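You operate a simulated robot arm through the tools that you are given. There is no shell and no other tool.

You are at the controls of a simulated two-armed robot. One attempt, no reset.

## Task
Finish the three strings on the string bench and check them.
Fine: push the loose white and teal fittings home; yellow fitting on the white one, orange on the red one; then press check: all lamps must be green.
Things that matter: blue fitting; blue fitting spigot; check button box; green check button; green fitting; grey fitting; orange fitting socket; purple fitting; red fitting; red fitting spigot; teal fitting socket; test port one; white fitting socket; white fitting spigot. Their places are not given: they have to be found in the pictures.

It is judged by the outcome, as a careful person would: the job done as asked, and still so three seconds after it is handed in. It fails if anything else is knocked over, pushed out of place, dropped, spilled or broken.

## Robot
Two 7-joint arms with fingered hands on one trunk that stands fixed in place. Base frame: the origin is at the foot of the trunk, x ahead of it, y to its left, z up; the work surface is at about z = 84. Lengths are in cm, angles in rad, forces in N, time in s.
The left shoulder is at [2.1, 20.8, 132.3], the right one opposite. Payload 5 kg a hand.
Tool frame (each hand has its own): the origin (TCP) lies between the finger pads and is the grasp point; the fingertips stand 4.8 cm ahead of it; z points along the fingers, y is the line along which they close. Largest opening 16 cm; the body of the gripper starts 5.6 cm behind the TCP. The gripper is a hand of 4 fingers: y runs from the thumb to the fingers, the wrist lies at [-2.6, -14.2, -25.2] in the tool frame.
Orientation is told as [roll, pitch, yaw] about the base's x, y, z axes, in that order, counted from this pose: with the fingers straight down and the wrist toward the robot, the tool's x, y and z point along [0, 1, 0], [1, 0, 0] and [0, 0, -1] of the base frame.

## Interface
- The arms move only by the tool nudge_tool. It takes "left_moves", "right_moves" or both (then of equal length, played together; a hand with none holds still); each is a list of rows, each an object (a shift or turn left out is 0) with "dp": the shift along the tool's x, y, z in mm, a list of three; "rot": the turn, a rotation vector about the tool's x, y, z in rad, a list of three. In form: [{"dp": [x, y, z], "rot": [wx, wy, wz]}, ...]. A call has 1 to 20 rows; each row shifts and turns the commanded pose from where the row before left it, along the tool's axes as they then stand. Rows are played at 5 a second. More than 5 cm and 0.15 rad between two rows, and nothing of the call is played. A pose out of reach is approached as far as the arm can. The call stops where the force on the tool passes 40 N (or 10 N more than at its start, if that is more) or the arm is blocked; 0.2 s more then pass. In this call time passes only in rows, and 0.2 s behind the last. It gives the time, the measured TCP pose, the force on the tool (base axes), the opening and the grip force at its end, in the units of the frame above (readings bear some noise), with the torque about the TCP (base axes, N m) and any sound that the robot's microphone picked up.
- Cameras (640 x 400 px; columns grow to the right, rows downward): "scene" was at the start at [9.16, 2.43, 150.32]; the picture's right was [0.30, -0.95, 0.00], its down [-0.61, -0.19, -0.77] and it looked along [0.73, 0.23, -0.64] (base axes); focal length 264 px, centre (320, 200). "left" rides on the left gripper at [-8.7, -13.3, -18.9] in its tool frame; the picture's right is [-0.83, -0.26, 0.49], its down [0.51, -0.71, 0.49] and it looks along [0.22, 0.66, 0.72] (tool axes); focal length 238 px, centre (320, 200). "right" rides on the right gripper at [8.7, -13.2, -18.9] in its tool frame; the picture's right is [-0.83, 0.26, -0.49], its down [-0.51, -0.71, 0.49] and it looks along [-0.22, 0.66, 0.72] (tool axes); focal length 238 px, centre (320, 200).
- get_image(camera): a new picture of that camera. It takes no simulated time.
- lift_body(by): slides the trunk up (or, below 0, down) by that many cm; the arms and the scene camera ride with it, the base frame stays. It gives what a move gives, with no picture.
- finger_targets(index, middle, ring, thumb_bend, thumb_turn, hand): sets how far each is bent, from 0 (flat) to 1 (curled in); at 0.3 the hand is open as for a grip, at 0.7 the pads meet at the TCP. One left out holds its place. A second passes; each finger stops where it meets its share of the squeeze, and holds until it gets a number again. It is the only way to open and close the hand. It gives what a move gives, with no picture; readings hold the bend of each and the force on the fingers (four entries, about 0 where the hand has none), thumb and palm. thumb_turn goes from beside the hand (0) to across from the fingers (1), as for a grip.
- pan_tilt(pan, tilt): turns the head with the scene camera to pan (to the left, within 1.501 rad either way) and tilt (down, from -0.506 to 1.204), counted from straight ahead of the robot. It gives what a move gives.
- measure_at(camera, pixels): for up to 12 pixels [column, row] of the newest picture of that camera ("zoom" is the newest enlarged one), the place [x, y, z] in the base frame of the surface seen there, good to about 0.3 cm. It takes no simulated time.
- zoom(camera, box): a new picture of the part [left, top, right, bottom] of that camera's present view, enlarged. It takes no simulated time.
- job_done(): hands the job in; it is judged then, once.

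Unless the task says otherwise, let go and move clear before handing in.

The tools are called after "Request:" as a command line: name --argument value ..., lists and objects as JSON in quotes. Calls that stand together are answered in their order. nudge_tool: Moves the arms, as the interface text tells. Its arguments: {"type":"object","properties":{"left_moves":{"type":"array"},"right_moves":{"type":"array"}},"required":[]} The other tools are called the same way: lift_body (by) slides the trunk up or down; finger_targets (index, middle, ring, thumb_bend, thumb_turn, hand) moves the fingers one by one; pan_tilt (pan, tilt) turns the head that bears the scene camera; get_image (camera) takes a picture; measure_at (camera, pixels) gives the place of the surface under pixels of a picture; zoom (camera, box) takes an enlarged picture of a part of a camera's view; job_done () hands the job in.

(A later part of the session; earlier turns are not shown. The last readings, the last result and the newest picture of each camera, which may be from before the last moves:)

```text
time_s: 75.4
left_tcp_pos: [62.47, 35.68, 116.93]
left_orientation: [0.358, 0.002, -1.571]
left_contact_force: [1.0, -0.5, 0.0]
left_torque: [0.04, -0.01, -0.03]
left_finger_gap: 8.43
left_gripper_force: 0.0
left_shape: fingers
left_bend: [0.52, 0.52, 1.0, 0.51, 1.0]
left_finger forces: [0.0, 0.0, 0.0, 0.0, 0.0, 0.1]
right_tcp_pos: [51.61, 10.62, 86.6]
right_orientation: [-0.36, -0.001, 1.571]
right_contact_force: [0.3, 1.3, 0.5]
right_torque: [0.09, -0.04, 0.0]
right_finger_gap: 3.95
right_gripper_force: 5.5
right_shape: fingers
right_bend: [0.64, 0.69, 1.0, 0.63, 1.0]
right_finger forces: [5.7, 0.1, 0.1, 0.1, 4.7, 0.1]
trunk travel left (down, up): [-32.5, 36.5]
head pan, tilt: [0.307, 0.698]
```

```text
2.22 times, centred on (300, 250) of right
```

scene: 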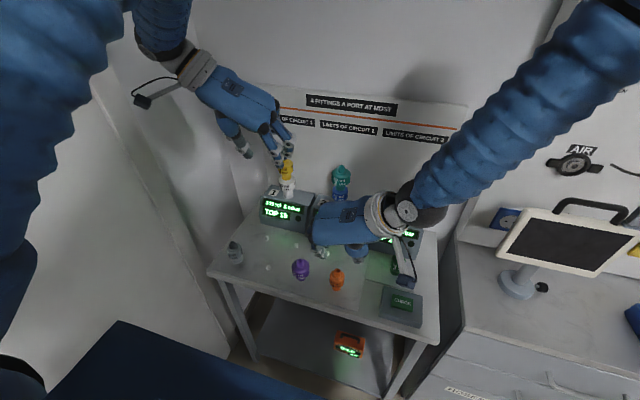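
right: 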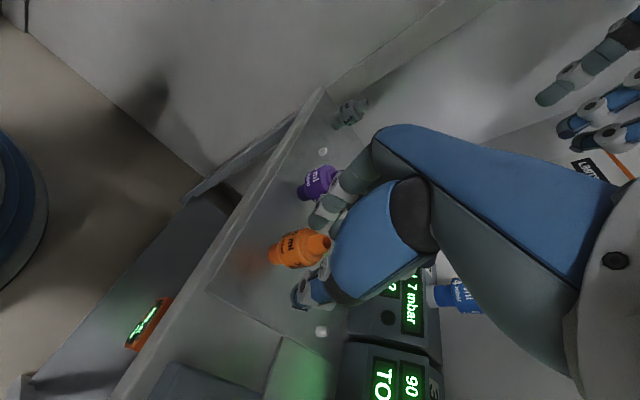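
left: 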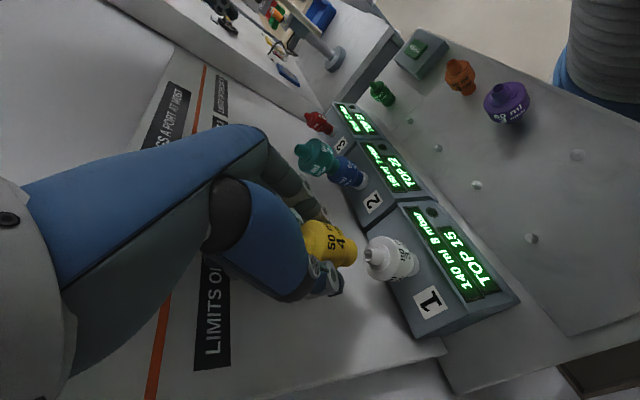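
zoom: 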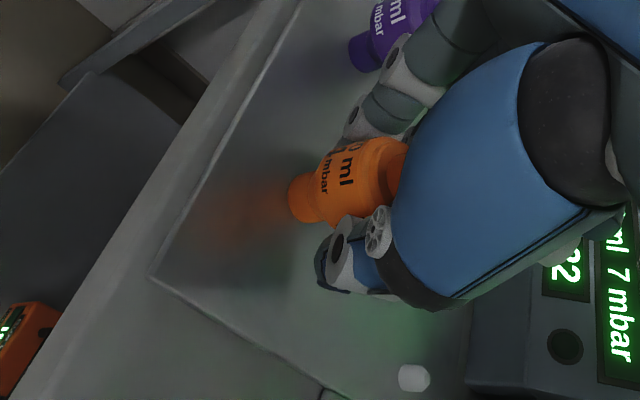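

Index 5.7 / thumb 4.7 N, middle just short. Bring the middle in for stability and slightly firmer squeeze.

Request:
finger_targets --hand "right" --index 0.69 --middle 0.73 --thumb_bend 0.67

Request:
zoom --camera "scene" --box '[316, 262, 364, 302]'

Request:
zoom --camera "right" --box '[200, 160, 400, 340]'

```text
time_s: 76.4
left_tcp_pos: [62.49, 35.62, 116.87]
left_orientation: [0.36, 0.0, -1.571]
left_contact_force: [0.1, -0.8, 0.1]
left_torque: [-0.03, -0.03, 0.0]
left_finger_gap: 8.44
left_gripper_force: 0.0
left_shape: fingers
left_bend: [0.52, 0.52, 1.0, 0.51, 1.0]
left_finger forces: [0.0, 0.0, 0.0, 0.0, 0.0, 0.0]
right_tcp_pos: [51.8, 10.74, 86.6]
right_orientation: [-0.359, 0.001, 1.572]
right_contact_force: [-0.2, 1.1, -0.1]
right_torque: [0.1, 0.02, 0.01]
right_finger_gap: 3.82
right_gripper_force: 9.2
right_shape: fingers
right_bend: [0.64, 0.72, 1.0, 0.64, 1.0]
right_finger forces: [8.5, 2.6, 0.0, 0.0, 8.2, 0.0]
trunk travel left (down, up): [-32.5, 36.5]
head pan, tilt: [0.307, 0.698]
```

```text
10.00 times, centred on (340, 282) of scene
```

zoom: 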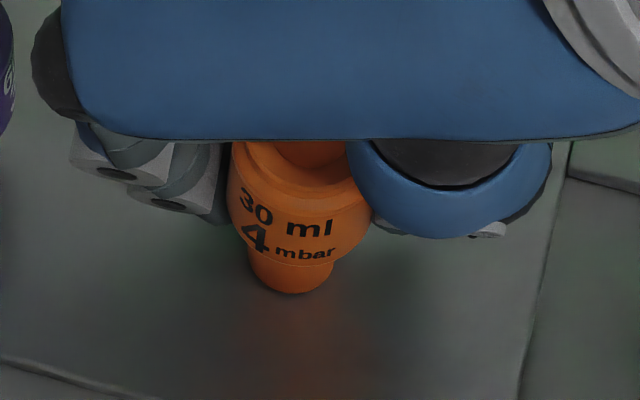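

```text
2.22 times, centred on (300, 250) of right
```

zoom: 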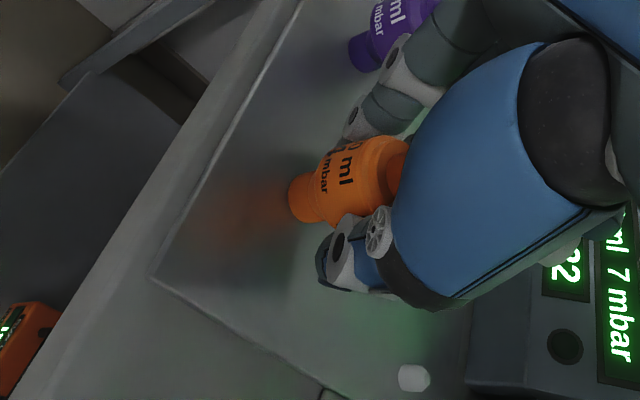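

Balanced and upright (8.5+2.6 vs 8.2 N). Lift 2 cm slowly and check.

Request:
nudge_tool --right_moves '[{"dp": [-1.76, 0, -4.7]}, {"dp": [-1.76, 0, -4.7]}, {"dp": [-1.76, 0, -4.7]}, {"dp": [-1.76, 0, -4.7]}]'

Request:
zoom --camera "scene" --box '[310, 245, 370, 300]'

Request:
zoom --camera "right" --box '[200, 160, 400, 340]'

```text
time_s: 77.4
left_tcp_pos: [62.5, 35.58, 116.96]
left_orientation: [0.36, 0.001, -1.57]
left_contact_force: [1.0, 0.7, -0.6]
left_torque: [0.0, 0.02, -0.01]
left_finger_gap: 8.44
left_gripper_force: 0.1
left_shape: fingers
left_bend: [0.52, 0.52, 1.0, 0.51, 1.0]
left_finger forces: [0.0, 0.0, 0.1, 0.0, 0.1, 0.0]
right_tcp_pos: [51.72, 10.66, 88.64]
right_orientation: [-0.36, 0.001, 1.569]
right_contact_force: [-0.3, -0.4, -0.1]
right_torque: [-0.01, -0.01, -0.02]
right_finger_gap: 3.81
right_gripper_force: 10.1
right_shape: fingers
right_bend: [0.64, 0.73, 1.0, 0.64, 1.0]
right_finger forces: [8.5, 2.2, 0.0, 0.0, 8.5, 0.1]
trunk travel left (down, up): [-32.5, 36.5]
head pan, tilt: [0.307, 0.698]
```

```text
7.27 times, centred on (340, 272) of scene
```

zoom: 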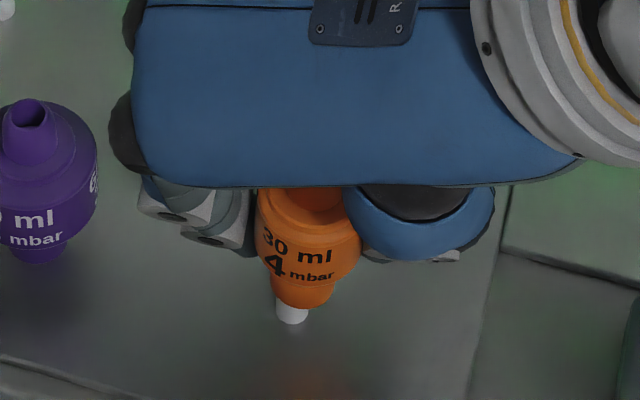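

```text
2.22 times, centred on (300, 250) of right
```

zoom: 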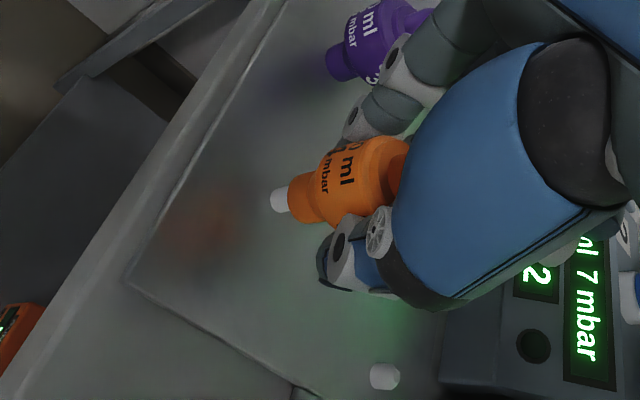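

Orange is off its peg and straight. Lift to z≈110, shift to y≈−2.2, then forward to above red.

Request:
nudge_tool --right_moves '[{"dp": [-15.1, 0, -40]}, {"dp": [-15.1, 0, -40]}, {"dp": [-15.1, 0, -40]}, {"dp": [-15.1, 0, -40]}, {"dp": [-15.1, 0, -40]}, {"dp": [0, -42.9, 0]}, {"dp": [0, -42.9, 0]}, {"dp": [0, -42.9, 0]}, {"dp": [-38.7, 0, 14.6]}, {"dp": [-38.7, 0, 14.6]}, {"dp": [-38.7, 0, 14.6]}, {"dp": [-38.7, 0, 14.6]}, {"dp": [-38.7, 0, 14.6]}, {"dp": [-38.7, 0, 14.6]}]'

Request:
get_image --camera "right"

Request:
zoom --camera "scene" --box '[360, 150, 430, 230]'

```text
time_s: 80.4
left_tcp_pos: [62.57, 35.55, 116.88]
left_orientation: [0.357, 0.0, -1.57]
left_contact_force: [0.6, 0.7, -0.5]
left_torque: [-0.01, 0.07, -0.03]
left_finger_gap: 8.43
left_gripper_force: 0.1
left_shape: fingers
left_bend: [0.52, 0.52, 1.0, 0.51, 1.0]
left_finger forces: [0.0, 0.0, 0.1, 0.0, 0.0, 0.0]
right_tcp_pos: [76.8, -2.13, 109.79]
right_orientation: [-0.357, 0.002, 1.571]
right_contact_force: [0.8, 0.6, -1.1]
right_torque: [-0.07, 0.05, 0.0]
right_finger_gap: 3.79
right_gripper_force: 9.9
right_shape: fingers
right_bend: [0.64, 0.73, 1.0, 0.64, 1.0]
right_finger forces: [8.6, 2.3, 0.0, 0.1, 8.5, 0.0]
trunk travel left (down, up): [-32.5, 36.5]
head pan, tilt: [0.307, 0.698]
```

```text
taken
```

right: 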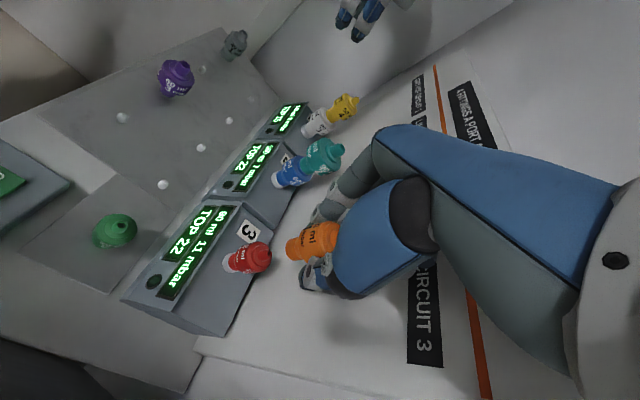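

```text
5.00 times, centred on (395, 190) of scene
```

zoom: 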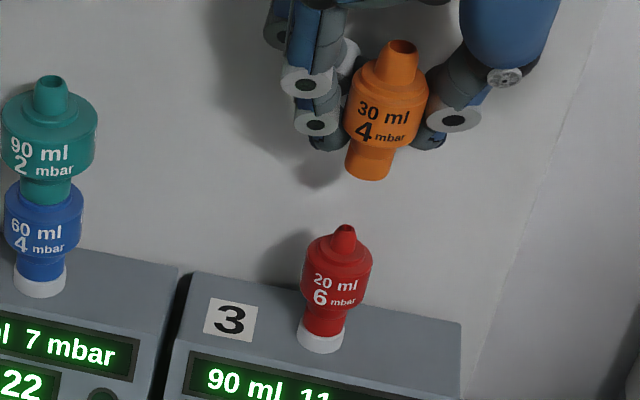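

Orange is above red; from the scene it sits ≈0.4 cm too far toward −y. Measure depth alignment.

Request:
measure_at --camera "zoom" --pixels '[[400, 60], [398, 75], [385, 110], [383, 135], [375, 155], [372, 165], [370, 175], [344, 235], [343, 245], [337, 275], [333, 295], [325, 325]]'

Request:
zoom --camera "right" --box '[212, 205, 340, 285]'

```text
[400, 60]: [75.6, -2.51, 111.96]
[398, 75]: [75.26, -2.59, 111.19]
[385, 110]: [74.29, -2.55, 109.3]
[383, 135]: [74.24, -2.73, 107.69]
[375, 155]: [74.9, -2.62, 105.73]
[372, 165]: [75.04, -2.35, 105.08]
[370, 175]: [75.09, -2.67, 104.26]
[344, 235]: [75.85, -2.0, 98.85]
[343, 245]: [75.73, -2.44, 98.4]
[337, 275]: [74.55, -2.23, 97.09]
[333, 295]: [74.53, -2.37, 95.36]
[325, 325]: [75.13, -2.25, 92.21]
```

```text
5.00 times, centred on (276, 245) of right
```

zoom: 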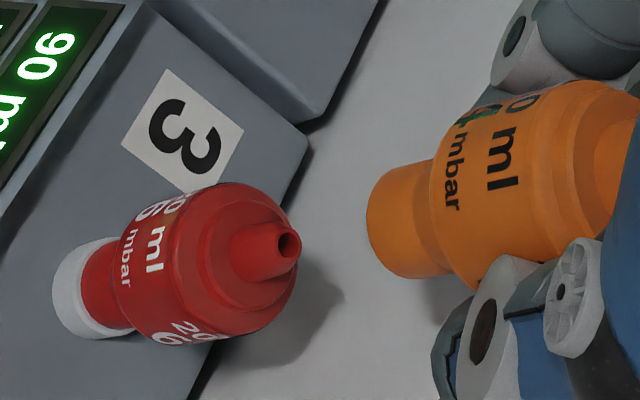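

Request:
zoom --camera "right" --box '[270, 225, 318, 265]'

Request:
zoom --camera "right" --box '[220, 230, 284, 275]'

Request:
zoom --camera "scene" --box '[380, 155, 428, 215]'

```text
10.00 times, centred on (294, 245) of right
```

zoom: 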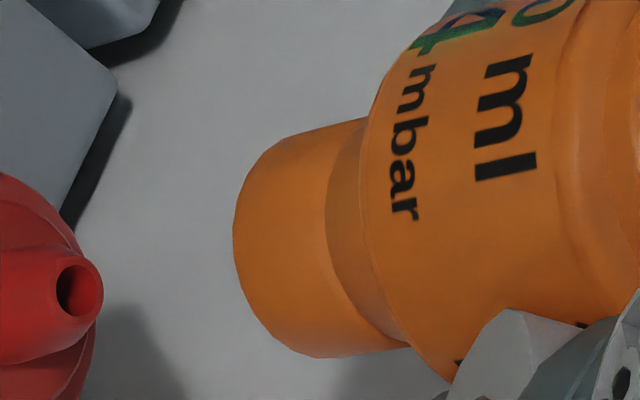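

```text
8.89 times, centred on (252, 252) of right
```

zoom: 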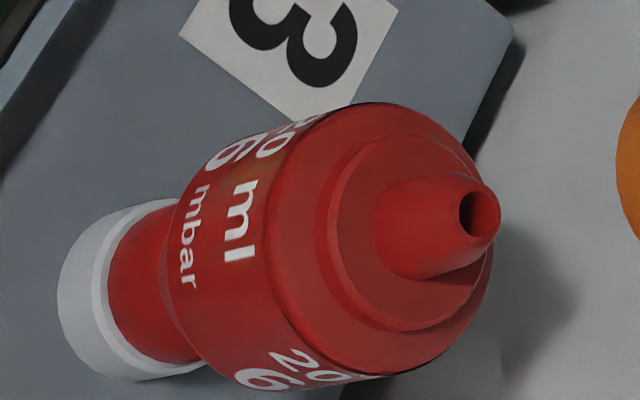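

```text
6.67 times, centred on (404, 185) of scene
```

zoom: 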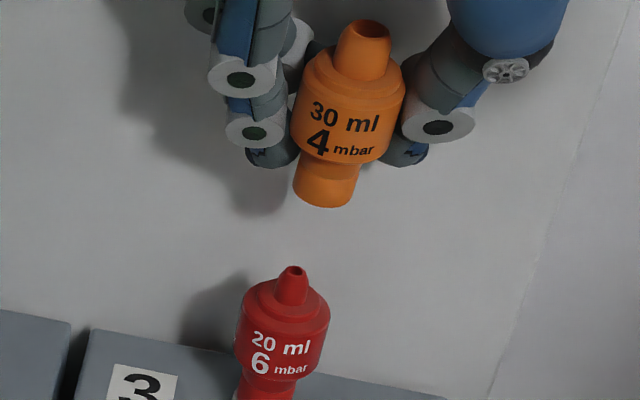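

Combining both views, orange's base is ≈(−0.15, −0.5) cm from red's axis. Correct that and lower 3.2 cm, then recheck.

Request:
nudge_tool --right_moves '[{"dp": [-1.4, 5.0, 0.5]}, {"dp": [3.75, 0, 10]}, {"dp": [3.75, 0, 10]}, {"dp": [3.75, 0, 10]}]'

Request:
zoom --camera "right" --box '[230, 210, 326, 270]'

Request:
zoom --camera "scene" --box '[370, 160, 434, 220]'

```text
time_s: 81.4
left_tcp_pos: [62.46, 35.51, 116.99]
left_orientation: [0.359, 0.0, -1.571]
left_contact_force: [-0.1, 0.6, -0.1]
left_torque: [0.0, 0.01, -0.02]
left_finger_gap: 8.44
left_gripper_force: 0.1
left_shape: fingers
left_bend: [0.52, 0.52, 1.0, 0.51, 1.0]
left_finger forces: [0.0, 0.1, 0.0, 0.1, 0.1, 0.0]
right_tcp_pos: [76.93, -1.67, 106.85]
right_orientation: [-0.36, 0.001, 1.571]
right_contact_force: [0.3, 0.2, -0.2]
right_torque: [-0.01, 0.02, 0.01]
right_finger_gap: 3.77
right_gripper_force: 10.1
right_shape: fingers
right_bend: [0.64, 0.73, 1.0, 0.64, 1.0]
right_finger forces: [8.6, 2.3, 0.3, 0.0, 8.5, 0.0]
trunk travel left (down, up): [-32.5, 36.5]
head pan, tilt: [0.307, 0.698]
```

```text
6.67 times, centred on (278, 240) of right
```

zoom: 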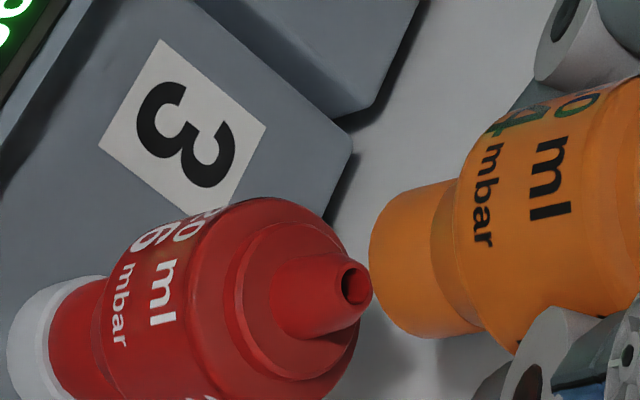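

```text
6.67 times, centred on (402, 190) of scene
```

zoom: 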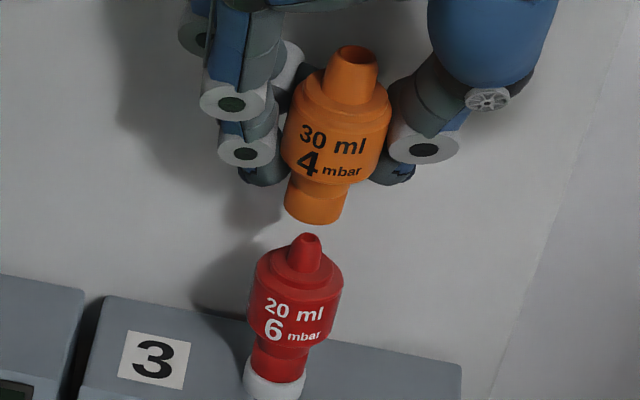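

Now aligned within ~1 mm in both views. Lower in small steps onto red's spigot.

Request:
nudge_tool --right_moves '[{"dp": [1.06, 0, 2.8]}, {"dp": [1.06, 0, 2.8]}, {"dp": [1.06, 0, 2.8]}, {"dp": [1.06, 0, 2.8]}]'

Request:
zoom --camera "right" --box '[230, 210, 326, 270]'

Request:
zoom --camera "scene" --box '[370, 160, 434, 220]'

```text
time_s: 82.4
left_tcp_pos: [62.62, 35.67, 116.89]
left_orientation: [0.359, 0.0, -1.571]
left_contact_force: [-0.1, 0.1, -0.6]
left_torque: [0.0, 0.02, -0.04]
left_finger_gap: 8.44
left_gripper_force: 0.0
left_shape: fingers
left_bend: [0.52, 0.52, 1.0, 0.51, 1.0]
left_finger forces: [0.0, 0.0, 0.0, 0.0, 0.1, 0.1]
right_tcp_pos: [76.78, -1.76, 105.76]
right_orientation: [-0.359, 0.0, 1.571]
right_contact_force: [1.1, 0.1, -1.5]
right_torque: [0.01, -0.01, 0.03]
right_finger_gap: 3.76
right_gripper_force: 9.6
right_shape: fingers
right_bend: [0.64, 0.73, 1.0, 0.64, 1.0]
right_finger forces: [8.7, 2.3, 0.0, 0.1, 8.6, 0.0]
trunk travel left (down, up): [-32.5, 36.5]
head pan, tilt: [0.307, 0.698]
```

```text
6.67 times, centred on (278, 240) of right
```

zoom: 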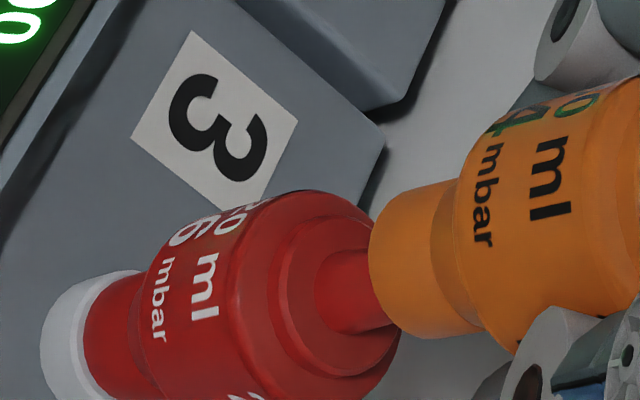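

```text
6.67 times, centred on (402, 190) of scene
```

zoom: 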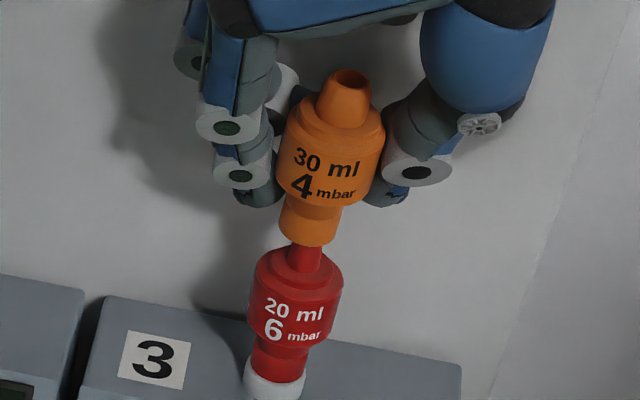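

Good alignment; no force. Continue lowering 3 × 2.5 mm.

Request:
nudge_tool --right_moves '[{"dp": [0.88, 0, 2.34]}, {"dp": [0.88, 0, 2.34]}, {"dp": [0.88, 0, 2.34]}]'

Request:
zoom --camera "right" --box '[230, 210, 326, 270]'

Request:
zoom --camera "scene" --box '[370, 160, 434, 220]'

```text
time_s: 83.2
left_tcp_pos: [62.44, 35.58, 116.99]
left_orientation: [0.36, 0.001, -1.57]
left_contact_force: [-0.3, 0.1, -1.0]
left_torque: [-0.02, -0.01, 0.0]
left_finger_gap: 8.45
left_gripper_force: 0.1
left_shape: fingers
left_bend: [0.52, 0.52, 1.0, 0.51, 1.0]
left_finger forces: [0.0, 0.0, 0.0, 0.0, 0.1, 0.0]
right_tcp_pos: [76.75, -1.68, 104.92]
right_orientation: [-0.361, 0.0, 1.571]
right_contact_force: [0.2, -0.3, -0.4]
right_torque: [-0.02, 0.05, -0.01]
right_finger_gap: 3.77
right_gripper_force: 9.7
right_shape: fingers
right_bend: [0.64, 0.73, 1.0, 0.64, 1.0]
right_finger forces: [8.6, 2.3, 0.1, 0.0, 8.5, 0.0]
trunk travel left (down, up): [-32.5, 36.5]
head pan, tilt: [0.307, 0.698]
```

```text
6.67 times, centred on (278, 240) of right
```

zoom: 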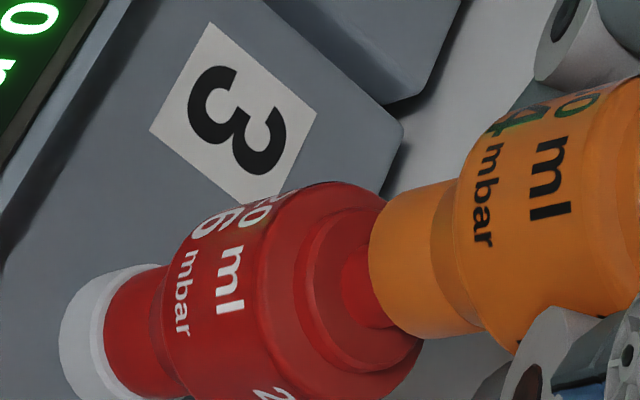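

```text
6.67 times, centred on (402, 190) of scene
```

zoom: 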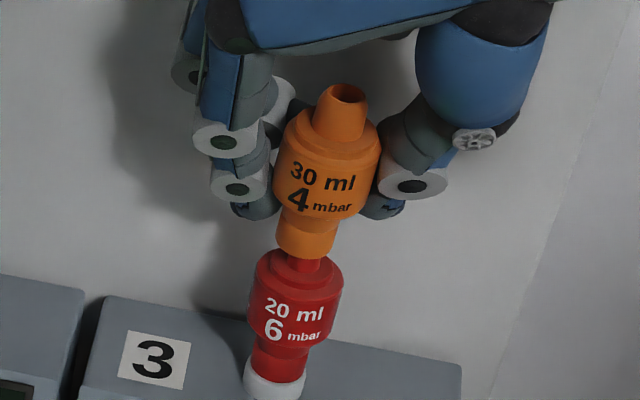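

Spigot entering cleanly. Continue 2 × 2 mm at a time.

Request:
nudge_tool --right_moves '[{"dp": [0.7, 0, 1.87]}, {"dp": [0.7, 0, 1.87]}]'

Request:
nudge_tool --right_moves '[{"dp": [0.7, 0, 1.87]}, {"dp": [0.53, 0, 1.4]}]'

Request:
zoom --camera "right" --box '[230, 210, 326, 270]'

Request:
zoom --camera "scene" --box '[370, 160, 434, 220]'

```text
time_s: 83.8
left_tcp_pos: [62.43, 35.56, 116.92]
left_orientation: [0.36, 0.0, -1.571]
left_contact_force: [0.2, 0.5, -0.4]
left_torque: [-0.01, -0.02, -0.03]
left_finger_gap: 8.44
left_gripper_force: 0.1
left_shape: fingers
left_bend: [0.52, 0.52, 1.0, 0.51, 1.0]
left_finger forces: [0.0, 0.1, 0.1, 0.0, 0.0, 0.1]
right_tcp_pos: [76.75, -1.8, 104.55]
right_orientation: [-0.36, 0.0, 1.568]
right_contact_force: [1.0, 0.0, -0.4]
right_torque: [0.0, -0.02, -0.02]
right_finger_gap: 3.78
right_gripper_force: 9.7
right_shape: fingers
right_bend: [0.64, 0.73, 1.0, 0.64, 1.0]
right_finger forces: [8.5, 2.3, 0.1, 0.0, 8.6, 0.0]
trunk travel left (down, up): [-32.5, 36.5]
head pan, tilt: [0.307, 0.698]
```

```text
time_s: 84.4
left_tcp_pos: [62.51, 35.57, 116.95]
left_orientation: [0.359, 0.0, -1.57]
left_contact_force: [-0.1, -0.5, 0.1]
left_torque: [-0.02, -0.01, -0.04]
left_finger_gap: 8.44
left_gripper_force: 0.1
left_shape: fingers
left_bend: [0.52, 0.52, 1.0, 0.51, 1.0]
left_finger forces: [0.0, 0.0, 0.1, 0.0, 0.0, 0.0]
right_tcp_pos: [76.69, -1.78, 104.1]
right_orientation: [-0.36, -0.002, 1.568]
right_contact_force: [0.3, -1.2, -1.4]
right_torque: [-0.08, -0.03, -0.01]
right_finger_gap: 3.75
right_gripper_force: 10.0
right_shape: fingers
right_bend: [0.64, 0.73, 1.0, 0.64, 1.0]
right_finger forces: [8.6, 2.3, 0.0, 0.0, 9.2, 0.1]
trunk travel left (down, up): [-32.5, 36.5]
head pan, tilt: [0.307, 0.698]
```

```text
6.67 times, centred on (278, 240) of right
```

zoom: 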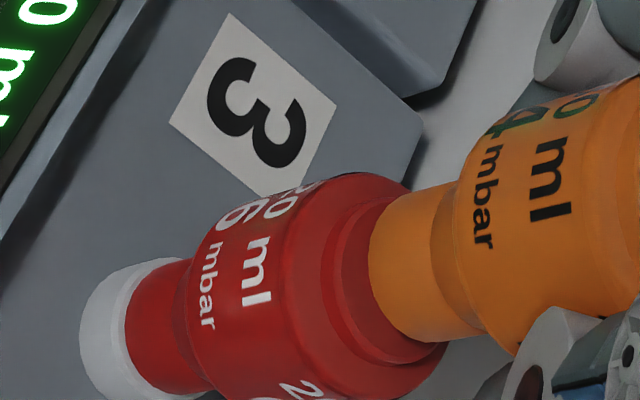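

```text
6.67 times, centred on (402, 190) of scene
```

zoom: 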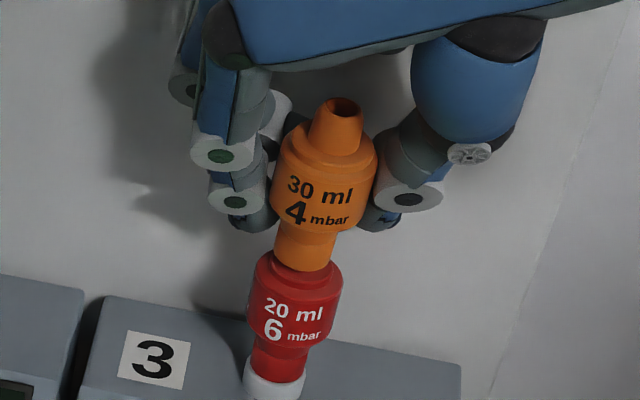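

Orange's neck is close to red's shoulder. Continue 1.5 mm steps until contact.

Request:
nudge_tool --right_moves '[{"dp": [0.53, 0, 1.4]}, {"dp": [0.53, 0, 1.4]}]'

Request:
zoom --camera "right" --box '[230, 210, 326, 270]'

Request:
zoom --camera "scene" --box '[370, 160, 434, 220]'

```text
time_s: 85.0
left_tcp_pos: [62.52, 35.55, 116.84]
left_orientation: [0.359, -0.001, -1.569]
left_contact_force: [0.2, -0.1, -0.4]
left_torque: [0.02, 0.0, 0.04]
left_finger_gap: 8.44
left_gripper_force: 0.1
left_shape: fingers
left_bend: [0.52, 0.52, 1.0, 0.51, 1.0]
left_finger forces: [0.1, 0.1, 0.0, 0.1, 0.0, 0.0]
right_tcp_pos: [76.84, -1.81, 103.82]
right_orientation: [-0.36, 0.0, 1.57]
right_contact_force: [0.7, -0.6, -0.3]
right_torque: [-0.09, -0.02, 0.04]
right_finger_gap: 3.73
right_gripper_force: 9.6
right_shape: fingers
right_bend: [0.64, 0.73, 1.0, 0.64, 1.0]
right_finger forces: [8.4, 2.3, 0.1, 0.0, 9.2, 0.0]
trunk travel left (down, up): [-32.5, 36.5]
head pan, tilt: [0.307, 0.698]
```

```text
6.67 times, centred on (278, 240) of right
```

zoom: 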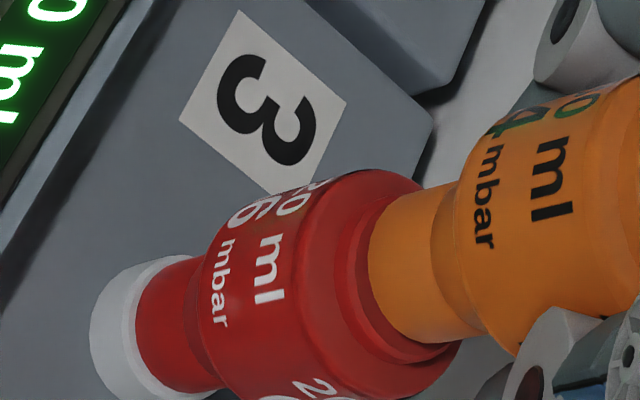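

```text
6.67 times, centred on (402, 190) of scene
```

zoom: 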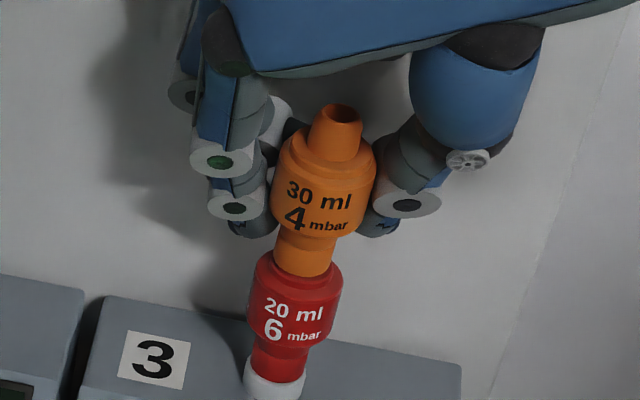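

Request:
nudge_tool --right_moves '[{"dp": [0.53, 0, 1.4]}, {"dp": [0.53, 0, 1.4]}]'

Request:
zoom --camera "right" --box '[230, 210, 326, 270]'

Request:
zoom --camera "scene" --box '[370, 160, 434, 220]'

```text
time_s: 85.6
left_tcp_pos: [62.51, 35.54, 116.91]
left_orientation: [0.361, 0.0, -1.571]
left_contact_force: [0.0, -0.2, -0.3]
left_torque: [0.0, 0.01, 0.01]
left_finger_gap: 8.45
left_gripper_force: 0.0
left_shape: fingers
left_bend: [0.52, 0.52, 1.0, 0.51, 1.0]
left_finger forces: [0.1, 0.0, 0.0, 0.0, 0.1, 0.0]
right_tcp_pos: [76.71, -1.68, 103.58]
right_orientation: [-0.36, 0.001, 1.572]
right_contact_force: [1.2, -1.2, 2.2]
right_torque: [-0.09, -0.02, 0.02]
right_finger_gap: 3.72
right_gripper_force: 9.8
right_shape: fingers
right_bend: [0.65, 0.73, 1.0, 0.64, 1.0]
right_finger forces: [7.7, 2.5, 0.0, 0.1, 8.8, 0.0]
trunk travel left (down, up): [-32.5, 36.5]
head pan, tilt: [0.307, 0.698]
```

```text
6.67 times, centred on (278, 240) of right
```

zoom: 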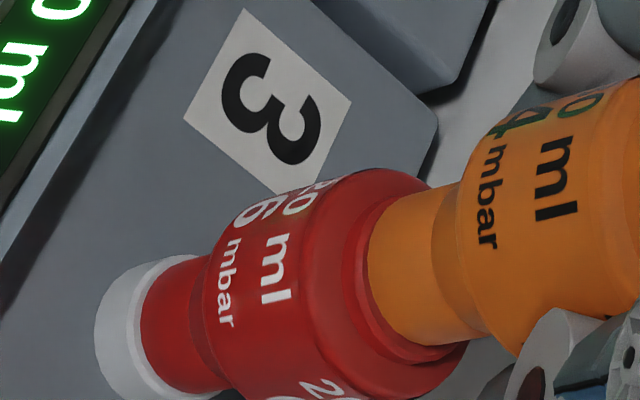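

```text
6.67 times, centred on (402, 190) of scene
```

zoom: 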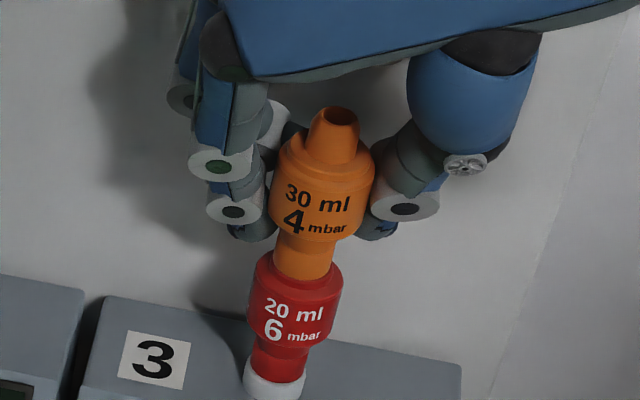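

First contact (2 N). Press a little more to set it.

Request:
nudge_tool --right_moves '[{"dp": [0.35, 0, 0.94]}, {"dp": [0.35, 0, 0.94]}]'

Request:
zoom --camera "right" --box '[230, 210, 326, 270]'

Request:
zoom --camera "scene" --box '[370, 160, 434, 220]'

```text
time_s: 86.2
left_tcp_pos: [62.41, 35.55, 116.93]
left_orientation: [0.359, 0.001, -1.572]
left_contact_force: [-0.3, 0.2, -0.5]
left_torque: [-0.02, 0.01, -0.02]
left_finger_gap: 8.44
left_gripper_force: 0.1
left_shape: fingers
left_bend: [0.52, 0.52, 1.0, 0.51, 1.0]
left_finger forces: [0.1, 0.0, 0.0, 0.0, 0.0, 0.0]
right_tcp_pos: [76.72, -1.87, 103.4]
right_orientation: [-0.36, 0.0, 1.57]
right_contact_force: [1.3, -0.3, 7.2]
right_torque: [-0.03, -0.09, 0.05]
right_finger_gap: 3.65
right_gripper_force: 9.6
right_shape: fingers
right_bend: [0.65, 0.73, 1.0, 0.64, 1.0]
right_finger forces: [6.9, 3.0, 0.0, 0.0, 8.8, 0.0]
trunk travel left (down, up): [-32.5, 36.5]
head pan, tilt: [0.307, 0.698]
```

```text
6.67 times, centred on (278, 240) of right
```

zoom: 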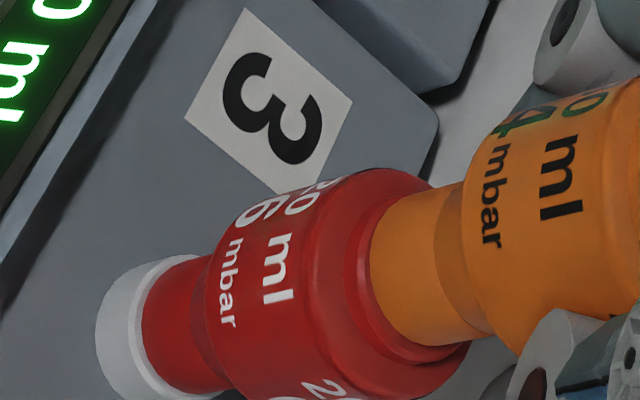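

```text
6.67 times, centred on (402, 190) of scene
```

zoom: 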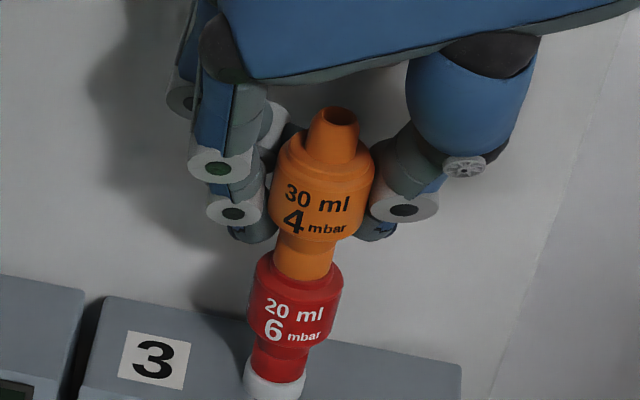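

Orange sits against red's shoulder at 7 N. Release it and look.

Request:
finger_targets --hand "right" --index 0.58 --middle 0.58 --thumb_bend 0.57

Request:
zoom --camera "right" --box '[230, 210, 326, 270]'

Request:
zoom --camera "scene" --box '[370, 160, 434, 220]'

```text
time_s: 87.2
left_tcp_pos: [62.44, 35.61, 116.92]
left_orientation: [0.36, 0.0, -1.57]
left_contact_force: [0.8, 0.2, 0.1]
left_torque: [0.01, 0.0, 0.02]
left_finger_gap: 8.42
left_gripper_force: 0.0
left_shape: fingers
left_bend: [0.52, 0.52, 1.0, 0.51, 1.0]
left_finger forces: [0.1, 0.1, 0.0, 0.0, 0.0, 0.1]
right_tcp_pos: [76.78, -1.72, 103.36]
right_orientation: [-0.359, 0.0, 1.57]
right_contact_force: [-0.5, 0.8, 0.2]
right_torque: [0.01, 0.0, 0.04]
right_finger_gap: 6.45
right_gripper_force: 0.0
right_shape: fingers
right_bend: [0.57, 0.57, 1.0, 0.56, 1.0]
right_finger forces: [0.1, 0.0, 0.0, 0.1, 0.1, 0.0]
trunk travel left (down, up): [-32.5, 36.5]
head pan, tilt: [0.307, 0.698]
```

```text
6.67 times, centred on (278, 240) of right
```

zoom: 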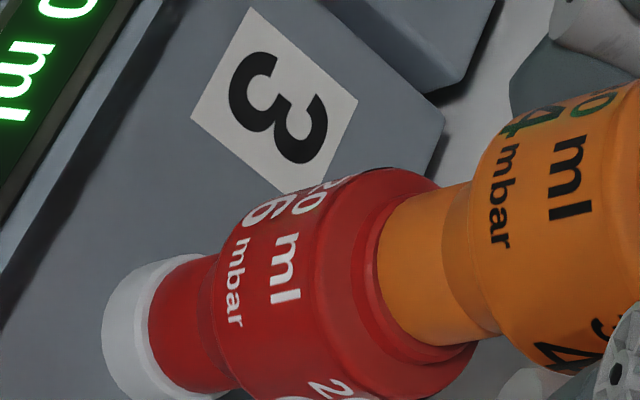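

```text
6.67 times, centred on (402, 190) of scene
```

zoom: 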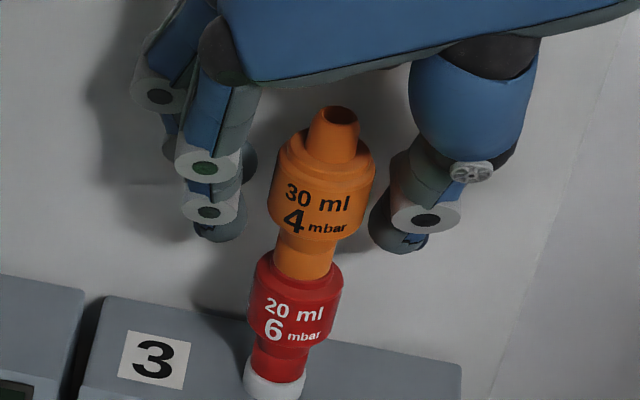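

Orange stands freely on red. Open a bit more, lift the right hand straight up and back, then compare all three strings.

Request:
finger_targets --hand "right" --index 0.52 --middle 0.52 --thumb_bend 0.51

Request:
nudge_tool --right_moves '[{"dp": [-5, 0, -13.3]}, {"dp": [-10.8, 0, -28.8]}, {"dp": [-10.8, 0, -28.8]}, {"dp": [-10.8, 0, -28.8]}, {"dp": [-10.8, 0, -28.8]}, {"dp": [33, 0, -12]}, {"dp": [33, 0, -12]}, {"dp": [33, 0, -12]}, {"dp": [33, -30, -12]}, {"dp": [0, -45, 0]}, {"dp": [0, -45, 0]}]'

Request:
get_image --camera "scene"

Request:
zoom --camera "scene" --box '[250, 140, 430, 240]'

```text
time_s: 88.2
left_tcp_pos: [62.49, 35.53, 116.82]
left_orientation: [0.358, 0.0, -1.571]
left_contact_force: [0.5, 0.0, 1.1]
left_torque: [-0.01, 0.0, -0.01]
left_finger_gap: 8.45
left_gripper_force: 0.0
left_shape: fingers
left_bend: [0.52, 0.52, 1.0, 0.51, 1.0]
left_finger forces: [0.0, 0.0, 0.0, 0.0, 0.1, 0.0]
right_tcp_pos: [76.75, -1.75, 103.35]
right_orientation: [-0.358, 0.0, 1.572]
right_contact_force: [-0.2, -0.2, 0.2]
right_torque: [0.01, -0.05, -0.01]
right_finger_gap: 8.43
right_gripper_force: 0.1
right_shape: fingers
right_bend: [0.52, 0.52, 1.0, 0.51, 1.0]
right_finger forces: [0.0, 0.1, 0.0, 0.1, 0.1, 0.0]
trunk travel left (down, up): [-32.5, 36.5]
head pan, tilt: [0.307, 0.698]
```

```text
time_s: 90.6
left_tcp_pos: [62.31, 35.47, 117.14]
left_orientation: [0.363, 0.001, -1.57]
left_contact_force: [-1.8, -1.0, 1.0]
left_torque: [0.11, -0.09, 0.02]
left_finger_gap: 8.43
left_gripper_force: 0.1
left_shape: fingers
left_bend: [0.52, 0.52, 1.0, 0.51, 1.0]
left_finger forces: [0.0, 0.1, 0.0, 0.0, 0.0, 0.1]
right_tcp_pos: [62.59, -13.88, 116.82]
right_orientation: [-0.362, -0.003, 1.571]
right_contact_force: [-0.6, -0.8, -0.9]
right_torque: [0.07, -0.09, 0.01]
right_finger_gap: 8.49
right_gripper_force: 0.0
right_shape: fingers
right_bend: [0.52, 0.52, 1.0, 0.51, 1.0]
right_finger forces: [0.1, 0.0, 0.0, 0.0, 0.0, 0.0]
trunk travel left (down, up): [-32.5, 36.5]
head pan, tilt: [0.307, 0.698]
```

```text
taken
```

scene: 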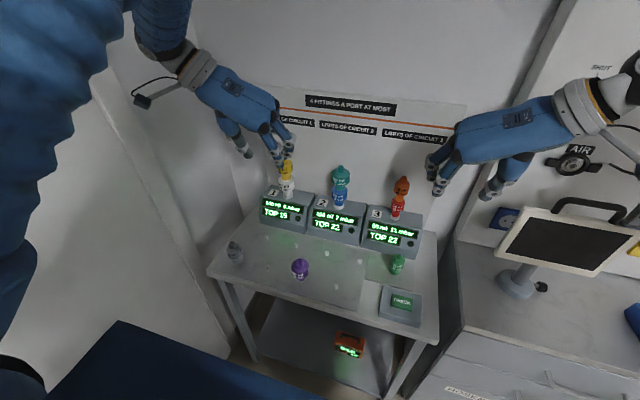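

```text
3.56 times, centred on (340, 190) of scene
```

zoom: 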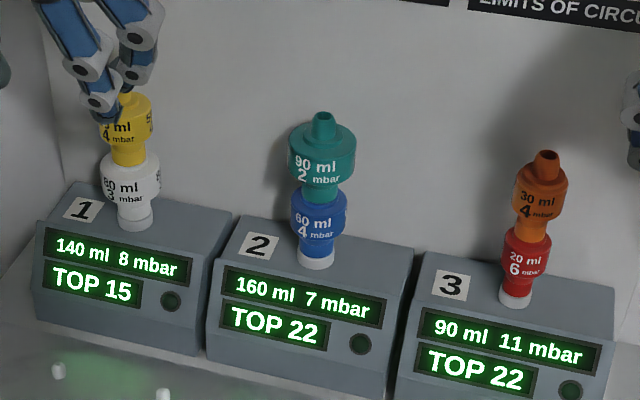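

Three strings stand. I zoom on each joint to judge how completely they seat.

Request:
zoom --camera "scene" --box '[384, 170, 416, 225]'

Request:
measure_at --camera "zoom" --pixels '[[335, 50], [330, 75], [325, 110], [322, 150], [312, 195], [308, 215], [303, 230], [300, 240], [300, 275], [290, 320], [285, 345], [285, 355]]'

Request:
zoom --camera "scene" --box '[324, 160, 356, 215]'

Request:
zoom --camera "scene" --box '[270, 160, 302, 205]'

```text
7.27 times, centred on (400, 198) of scene
```

zoom: 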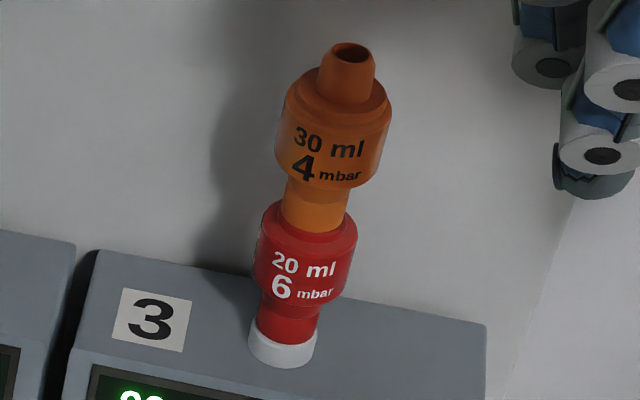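

```text
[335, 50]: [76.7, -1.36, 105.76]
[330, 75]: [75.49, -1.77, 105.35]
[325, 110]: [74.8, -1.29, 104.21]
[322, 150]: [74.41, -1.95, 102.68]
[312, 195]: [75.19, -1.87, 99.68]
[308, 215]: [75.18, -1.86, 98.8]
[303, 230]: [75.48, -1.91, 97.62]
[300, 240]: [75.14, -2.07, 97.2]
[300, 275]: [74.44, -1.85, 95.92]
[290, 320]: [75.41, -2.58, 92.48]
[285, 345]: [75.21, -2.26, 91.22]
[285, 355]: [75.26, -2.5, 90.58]
```

```text
7.27 times, centred on (340, 188) of scene
```

zoom: 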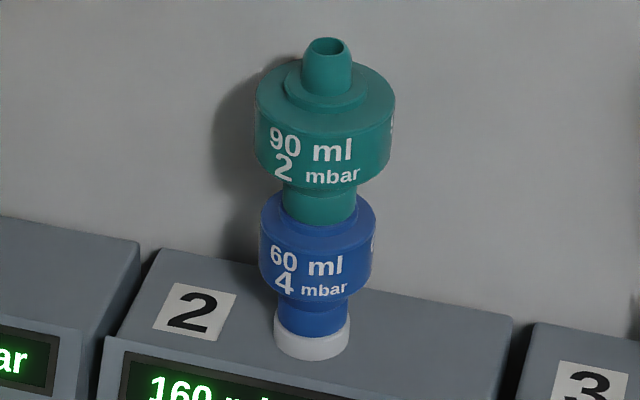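

```text
8.89 times, centred on (286, 182) of scene
```

zoom: 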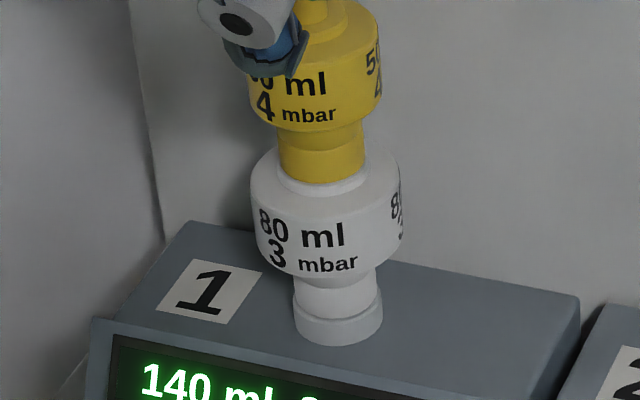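

All joints look seated and straight. Before pressing check I measure the button and the surroundings on the right side.

Request:
zoom --camera "scene" --box '[370, 270, 434, 330]'

Request:
measure_at --camera "zoom" --pixels '[[330, 185], [270, 165], [410, 185], [250, 210], [400, 240], [330, 225], [200, 130], [440, 150], [440, 290], [180, 260], [320, 260], [330, 160]]'

Request:
measure_at --camera "scene" --pixels '[[500, 245], [560, 225], [640, 255], [520, 285], [458, 250], [580, 300], [620, 100], [397, 258], [397, 268], [500, 220]]'

```text
6.67 times, centred on (402, 300) of scene
```

zoom: 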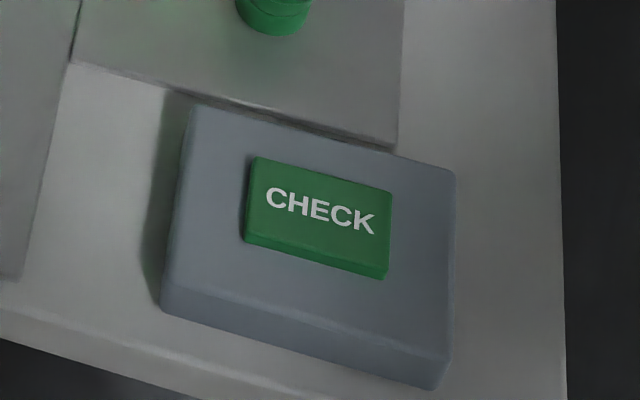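

```text
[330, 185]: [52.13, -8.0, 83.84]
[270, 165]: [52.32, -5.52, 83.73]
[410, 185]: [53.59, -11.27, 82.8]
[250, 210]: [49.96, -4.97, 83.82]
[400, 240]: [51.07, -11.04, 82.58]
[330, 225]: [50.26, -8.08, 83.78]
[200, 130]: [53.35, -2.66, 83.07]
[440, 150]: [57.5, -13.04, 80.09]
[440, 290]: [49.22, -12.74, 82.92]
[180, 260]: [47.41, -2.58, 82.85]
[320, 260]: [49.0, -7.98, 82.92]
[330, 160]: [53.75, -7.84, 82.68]
```

```text
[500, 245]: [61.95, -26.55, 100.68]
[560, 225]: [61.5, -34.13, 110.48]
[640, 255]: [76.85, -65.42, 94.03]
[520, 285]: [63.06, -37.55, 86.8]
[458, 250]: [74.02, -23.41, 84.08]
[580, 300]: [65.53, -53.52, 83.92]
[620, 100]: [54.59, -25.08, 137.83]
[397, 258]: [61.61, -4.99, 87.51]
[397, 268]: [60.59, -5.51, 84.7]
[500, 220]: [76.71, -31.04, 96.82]
```

Button top is at ≈(51.0, −7.8, 83.8). I'll press it with the right index tip: curl the middle away and move above it.

Request:
finger_targets --hand "right" --index 0.52 --middle 1.0 --ring 1.0 --thumb_bend 0.5

Request:
nudge_tool --right_moves '[{"dp": [33.5, 2.8, 23.3]}, {"dp": [33.5, 2.8, 23.3]}, {"dp": [33.5, 2.8, 23.3]}, {"dp": [33.5, 2.8, 23.3]}, {"dp": [33.5, 2.8, 23.3]}]'

Request:
get_image --camera "right"

Request:
get_image --camera "scene"

```text
time_s: 91.6
left_tcp_pos: [62.44, 35.55, 116.92]
left_orientation: [0.358, -0.001, -1.57]
left_contact_force: [0.3, 0.4, 0.4]
left_torque: [0.04, -0.01, 0.01]
left_finger_gap: 8.44
left_gripper_force: 0.1
left_shape: fingers
left_bend: [0.52, 0.52, 1.0, 0.51, 1.0]
left_finger forces: [0.0, 0.0, 0.0, 0.0, 0.0, 0.0]
right_tcp_pos: [62.57, -13.85, 116.86]
right_orientation: [-0.36, 0.0, 1.572]
right_contact_force: [0.9, 0.0, 0.8]
right_torque: [-0.01, 0.0, -0.01]
right_finger_gap: 8.64
right_gripper_force: 0.1
right_shape: fingers
right_bend: [0.52, 1.0, 1.0, 0.5, 1.0]
right_finger forces: [0.0, 0.0, 0.0, 0.1, 0.0, 0.1]
trunk travel left (down, up): [-32.5, 36.5]
head pan, tilt: [0.307, 0.698]
```

```text
time_s: 92.8
left_tcp_pos: [62.56, 35.62, 116.88]
left_orientation: [0.356, -0.001, -1.572]
left_contact_force: [0.0, -0.6, 0.3]
left_torque: [-0.04, 0.03, 0.0]
left_finger_gap: 8.43
left_gripper_force: 0.1
left_shape: fingers
left_bend: [0.52, 0.52, 1.0, 0.51, 1.0]
left_finger forces: [0.1, 0.0, 0.0, 0.0, 0.1, 0.1]
right_tcp_pos: [51.29, -12.22, 100.02]
right_orientation: [-0.36, 0.0, 1.569]
right_contact_force: [0.3, 0.8, 0.2]
right_torque: [-0.04, 0.08, 0.0]
right_finger_gap: 8.63
right_gripper_force: 0.0
right_shape: fingers
right_bend: [0.52, 1.0, 1.0, 0.5, 1.0]
right_finger forces: [0.1, 0.1, 0.0, 0.0, 0.0, 0.1]
trunk travel left (down, up): [-32.5, 36.5]
head pan, tilt: [0.307, 0.698]
```

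```text
taken
```

right: 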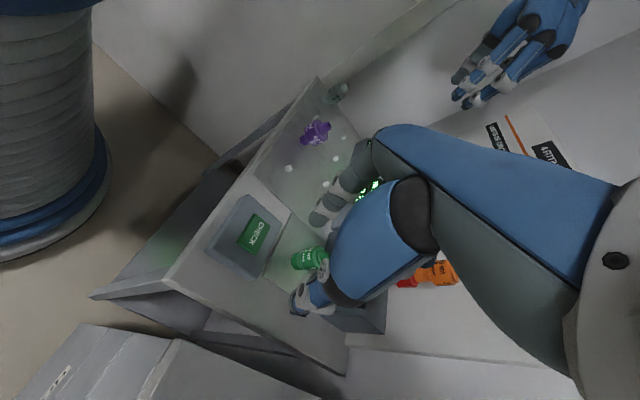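

```text
taken
```

scene: 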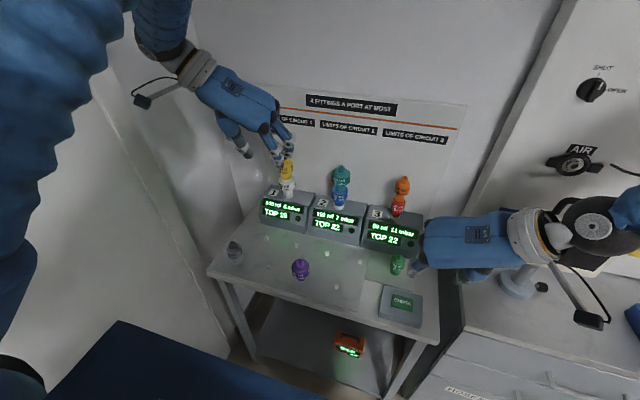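

Request:
zoom --camera "scene" --box '[380, 220, 480, 310]'

Request:
measure_at --camera "zoom" --pixels '[[140, 200], [150, 210], [150, 190], [160, 195], [370, 215], [200, 180], [130, 225], [370, 245]]'

Request:
zoom --camera "right" --box '[220, 150, 400, 330]'

```text
4.44 times, centred on (430, 265) of scene
```

zoom: 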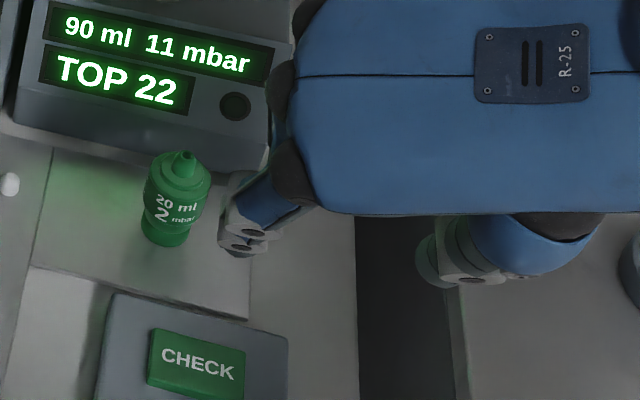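

```text
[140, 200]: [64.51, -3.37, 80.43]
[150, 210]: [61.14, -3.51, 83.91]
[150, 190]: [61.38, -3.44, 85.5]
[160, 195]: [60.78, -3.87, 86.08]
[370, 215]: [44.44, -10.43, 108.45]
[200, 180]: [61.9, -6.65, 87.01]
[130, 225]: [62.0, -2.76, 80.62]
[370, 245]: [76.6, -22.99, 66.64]
```

```text
2.22 times, centred on (310, 240) of right
```

zoom: 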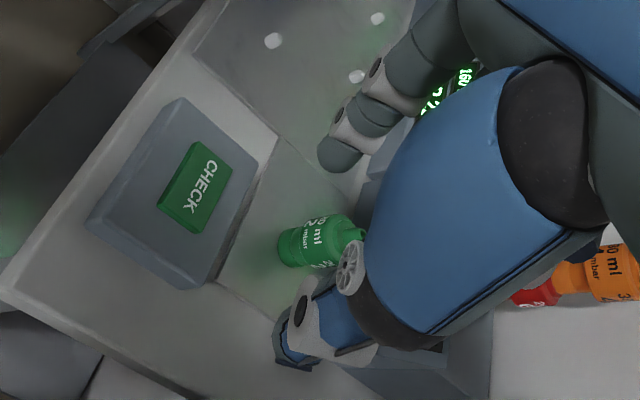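

Request:
zoom --camera "scene" --box '[415, 250, 455, 290]'

Request:
measure_at --camera "zoom" --pixels '[[160, 70], [140, 90], [140, 60], [170, 50], [120, 80], [150, 100], [180, 75], [200, 40]]'

```text
10.00 times, centred on (435, 270) of scene
```

zoom: 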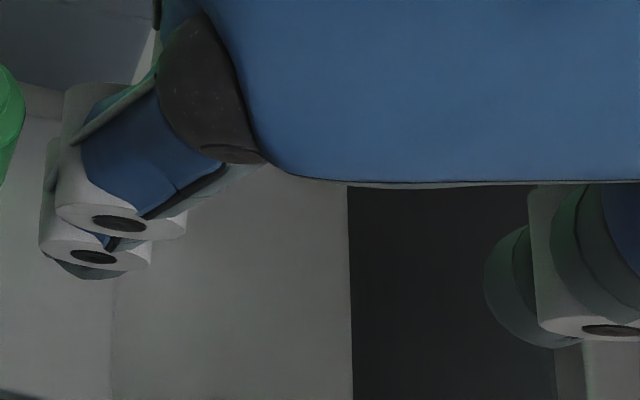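

```text
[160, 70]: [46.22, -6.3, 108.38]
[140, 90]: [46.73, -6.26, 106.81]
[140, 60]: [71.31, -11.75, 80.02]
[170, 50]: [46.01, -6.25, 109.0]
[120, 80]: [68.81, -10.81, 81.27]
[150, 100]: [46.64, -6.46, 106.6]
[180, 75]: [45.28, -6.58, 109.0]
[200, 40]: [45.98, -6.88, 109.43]
```

Request:
measure_at --camera "zoom" --pixels '[[118, 222], [95, 257], [80, 272], [105, 275], [60, 240], [130, 235], [540, 325], [505, 290]]'

```text
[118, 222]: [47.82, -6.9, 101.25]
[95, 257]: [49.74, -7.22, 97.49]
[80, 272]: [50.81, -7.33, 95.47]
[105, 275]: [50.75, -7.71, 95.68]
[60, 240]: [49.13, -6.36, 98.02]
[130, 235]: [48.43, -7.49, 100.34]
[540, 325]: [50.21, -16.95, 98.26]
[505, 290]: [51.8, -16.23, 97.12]
```

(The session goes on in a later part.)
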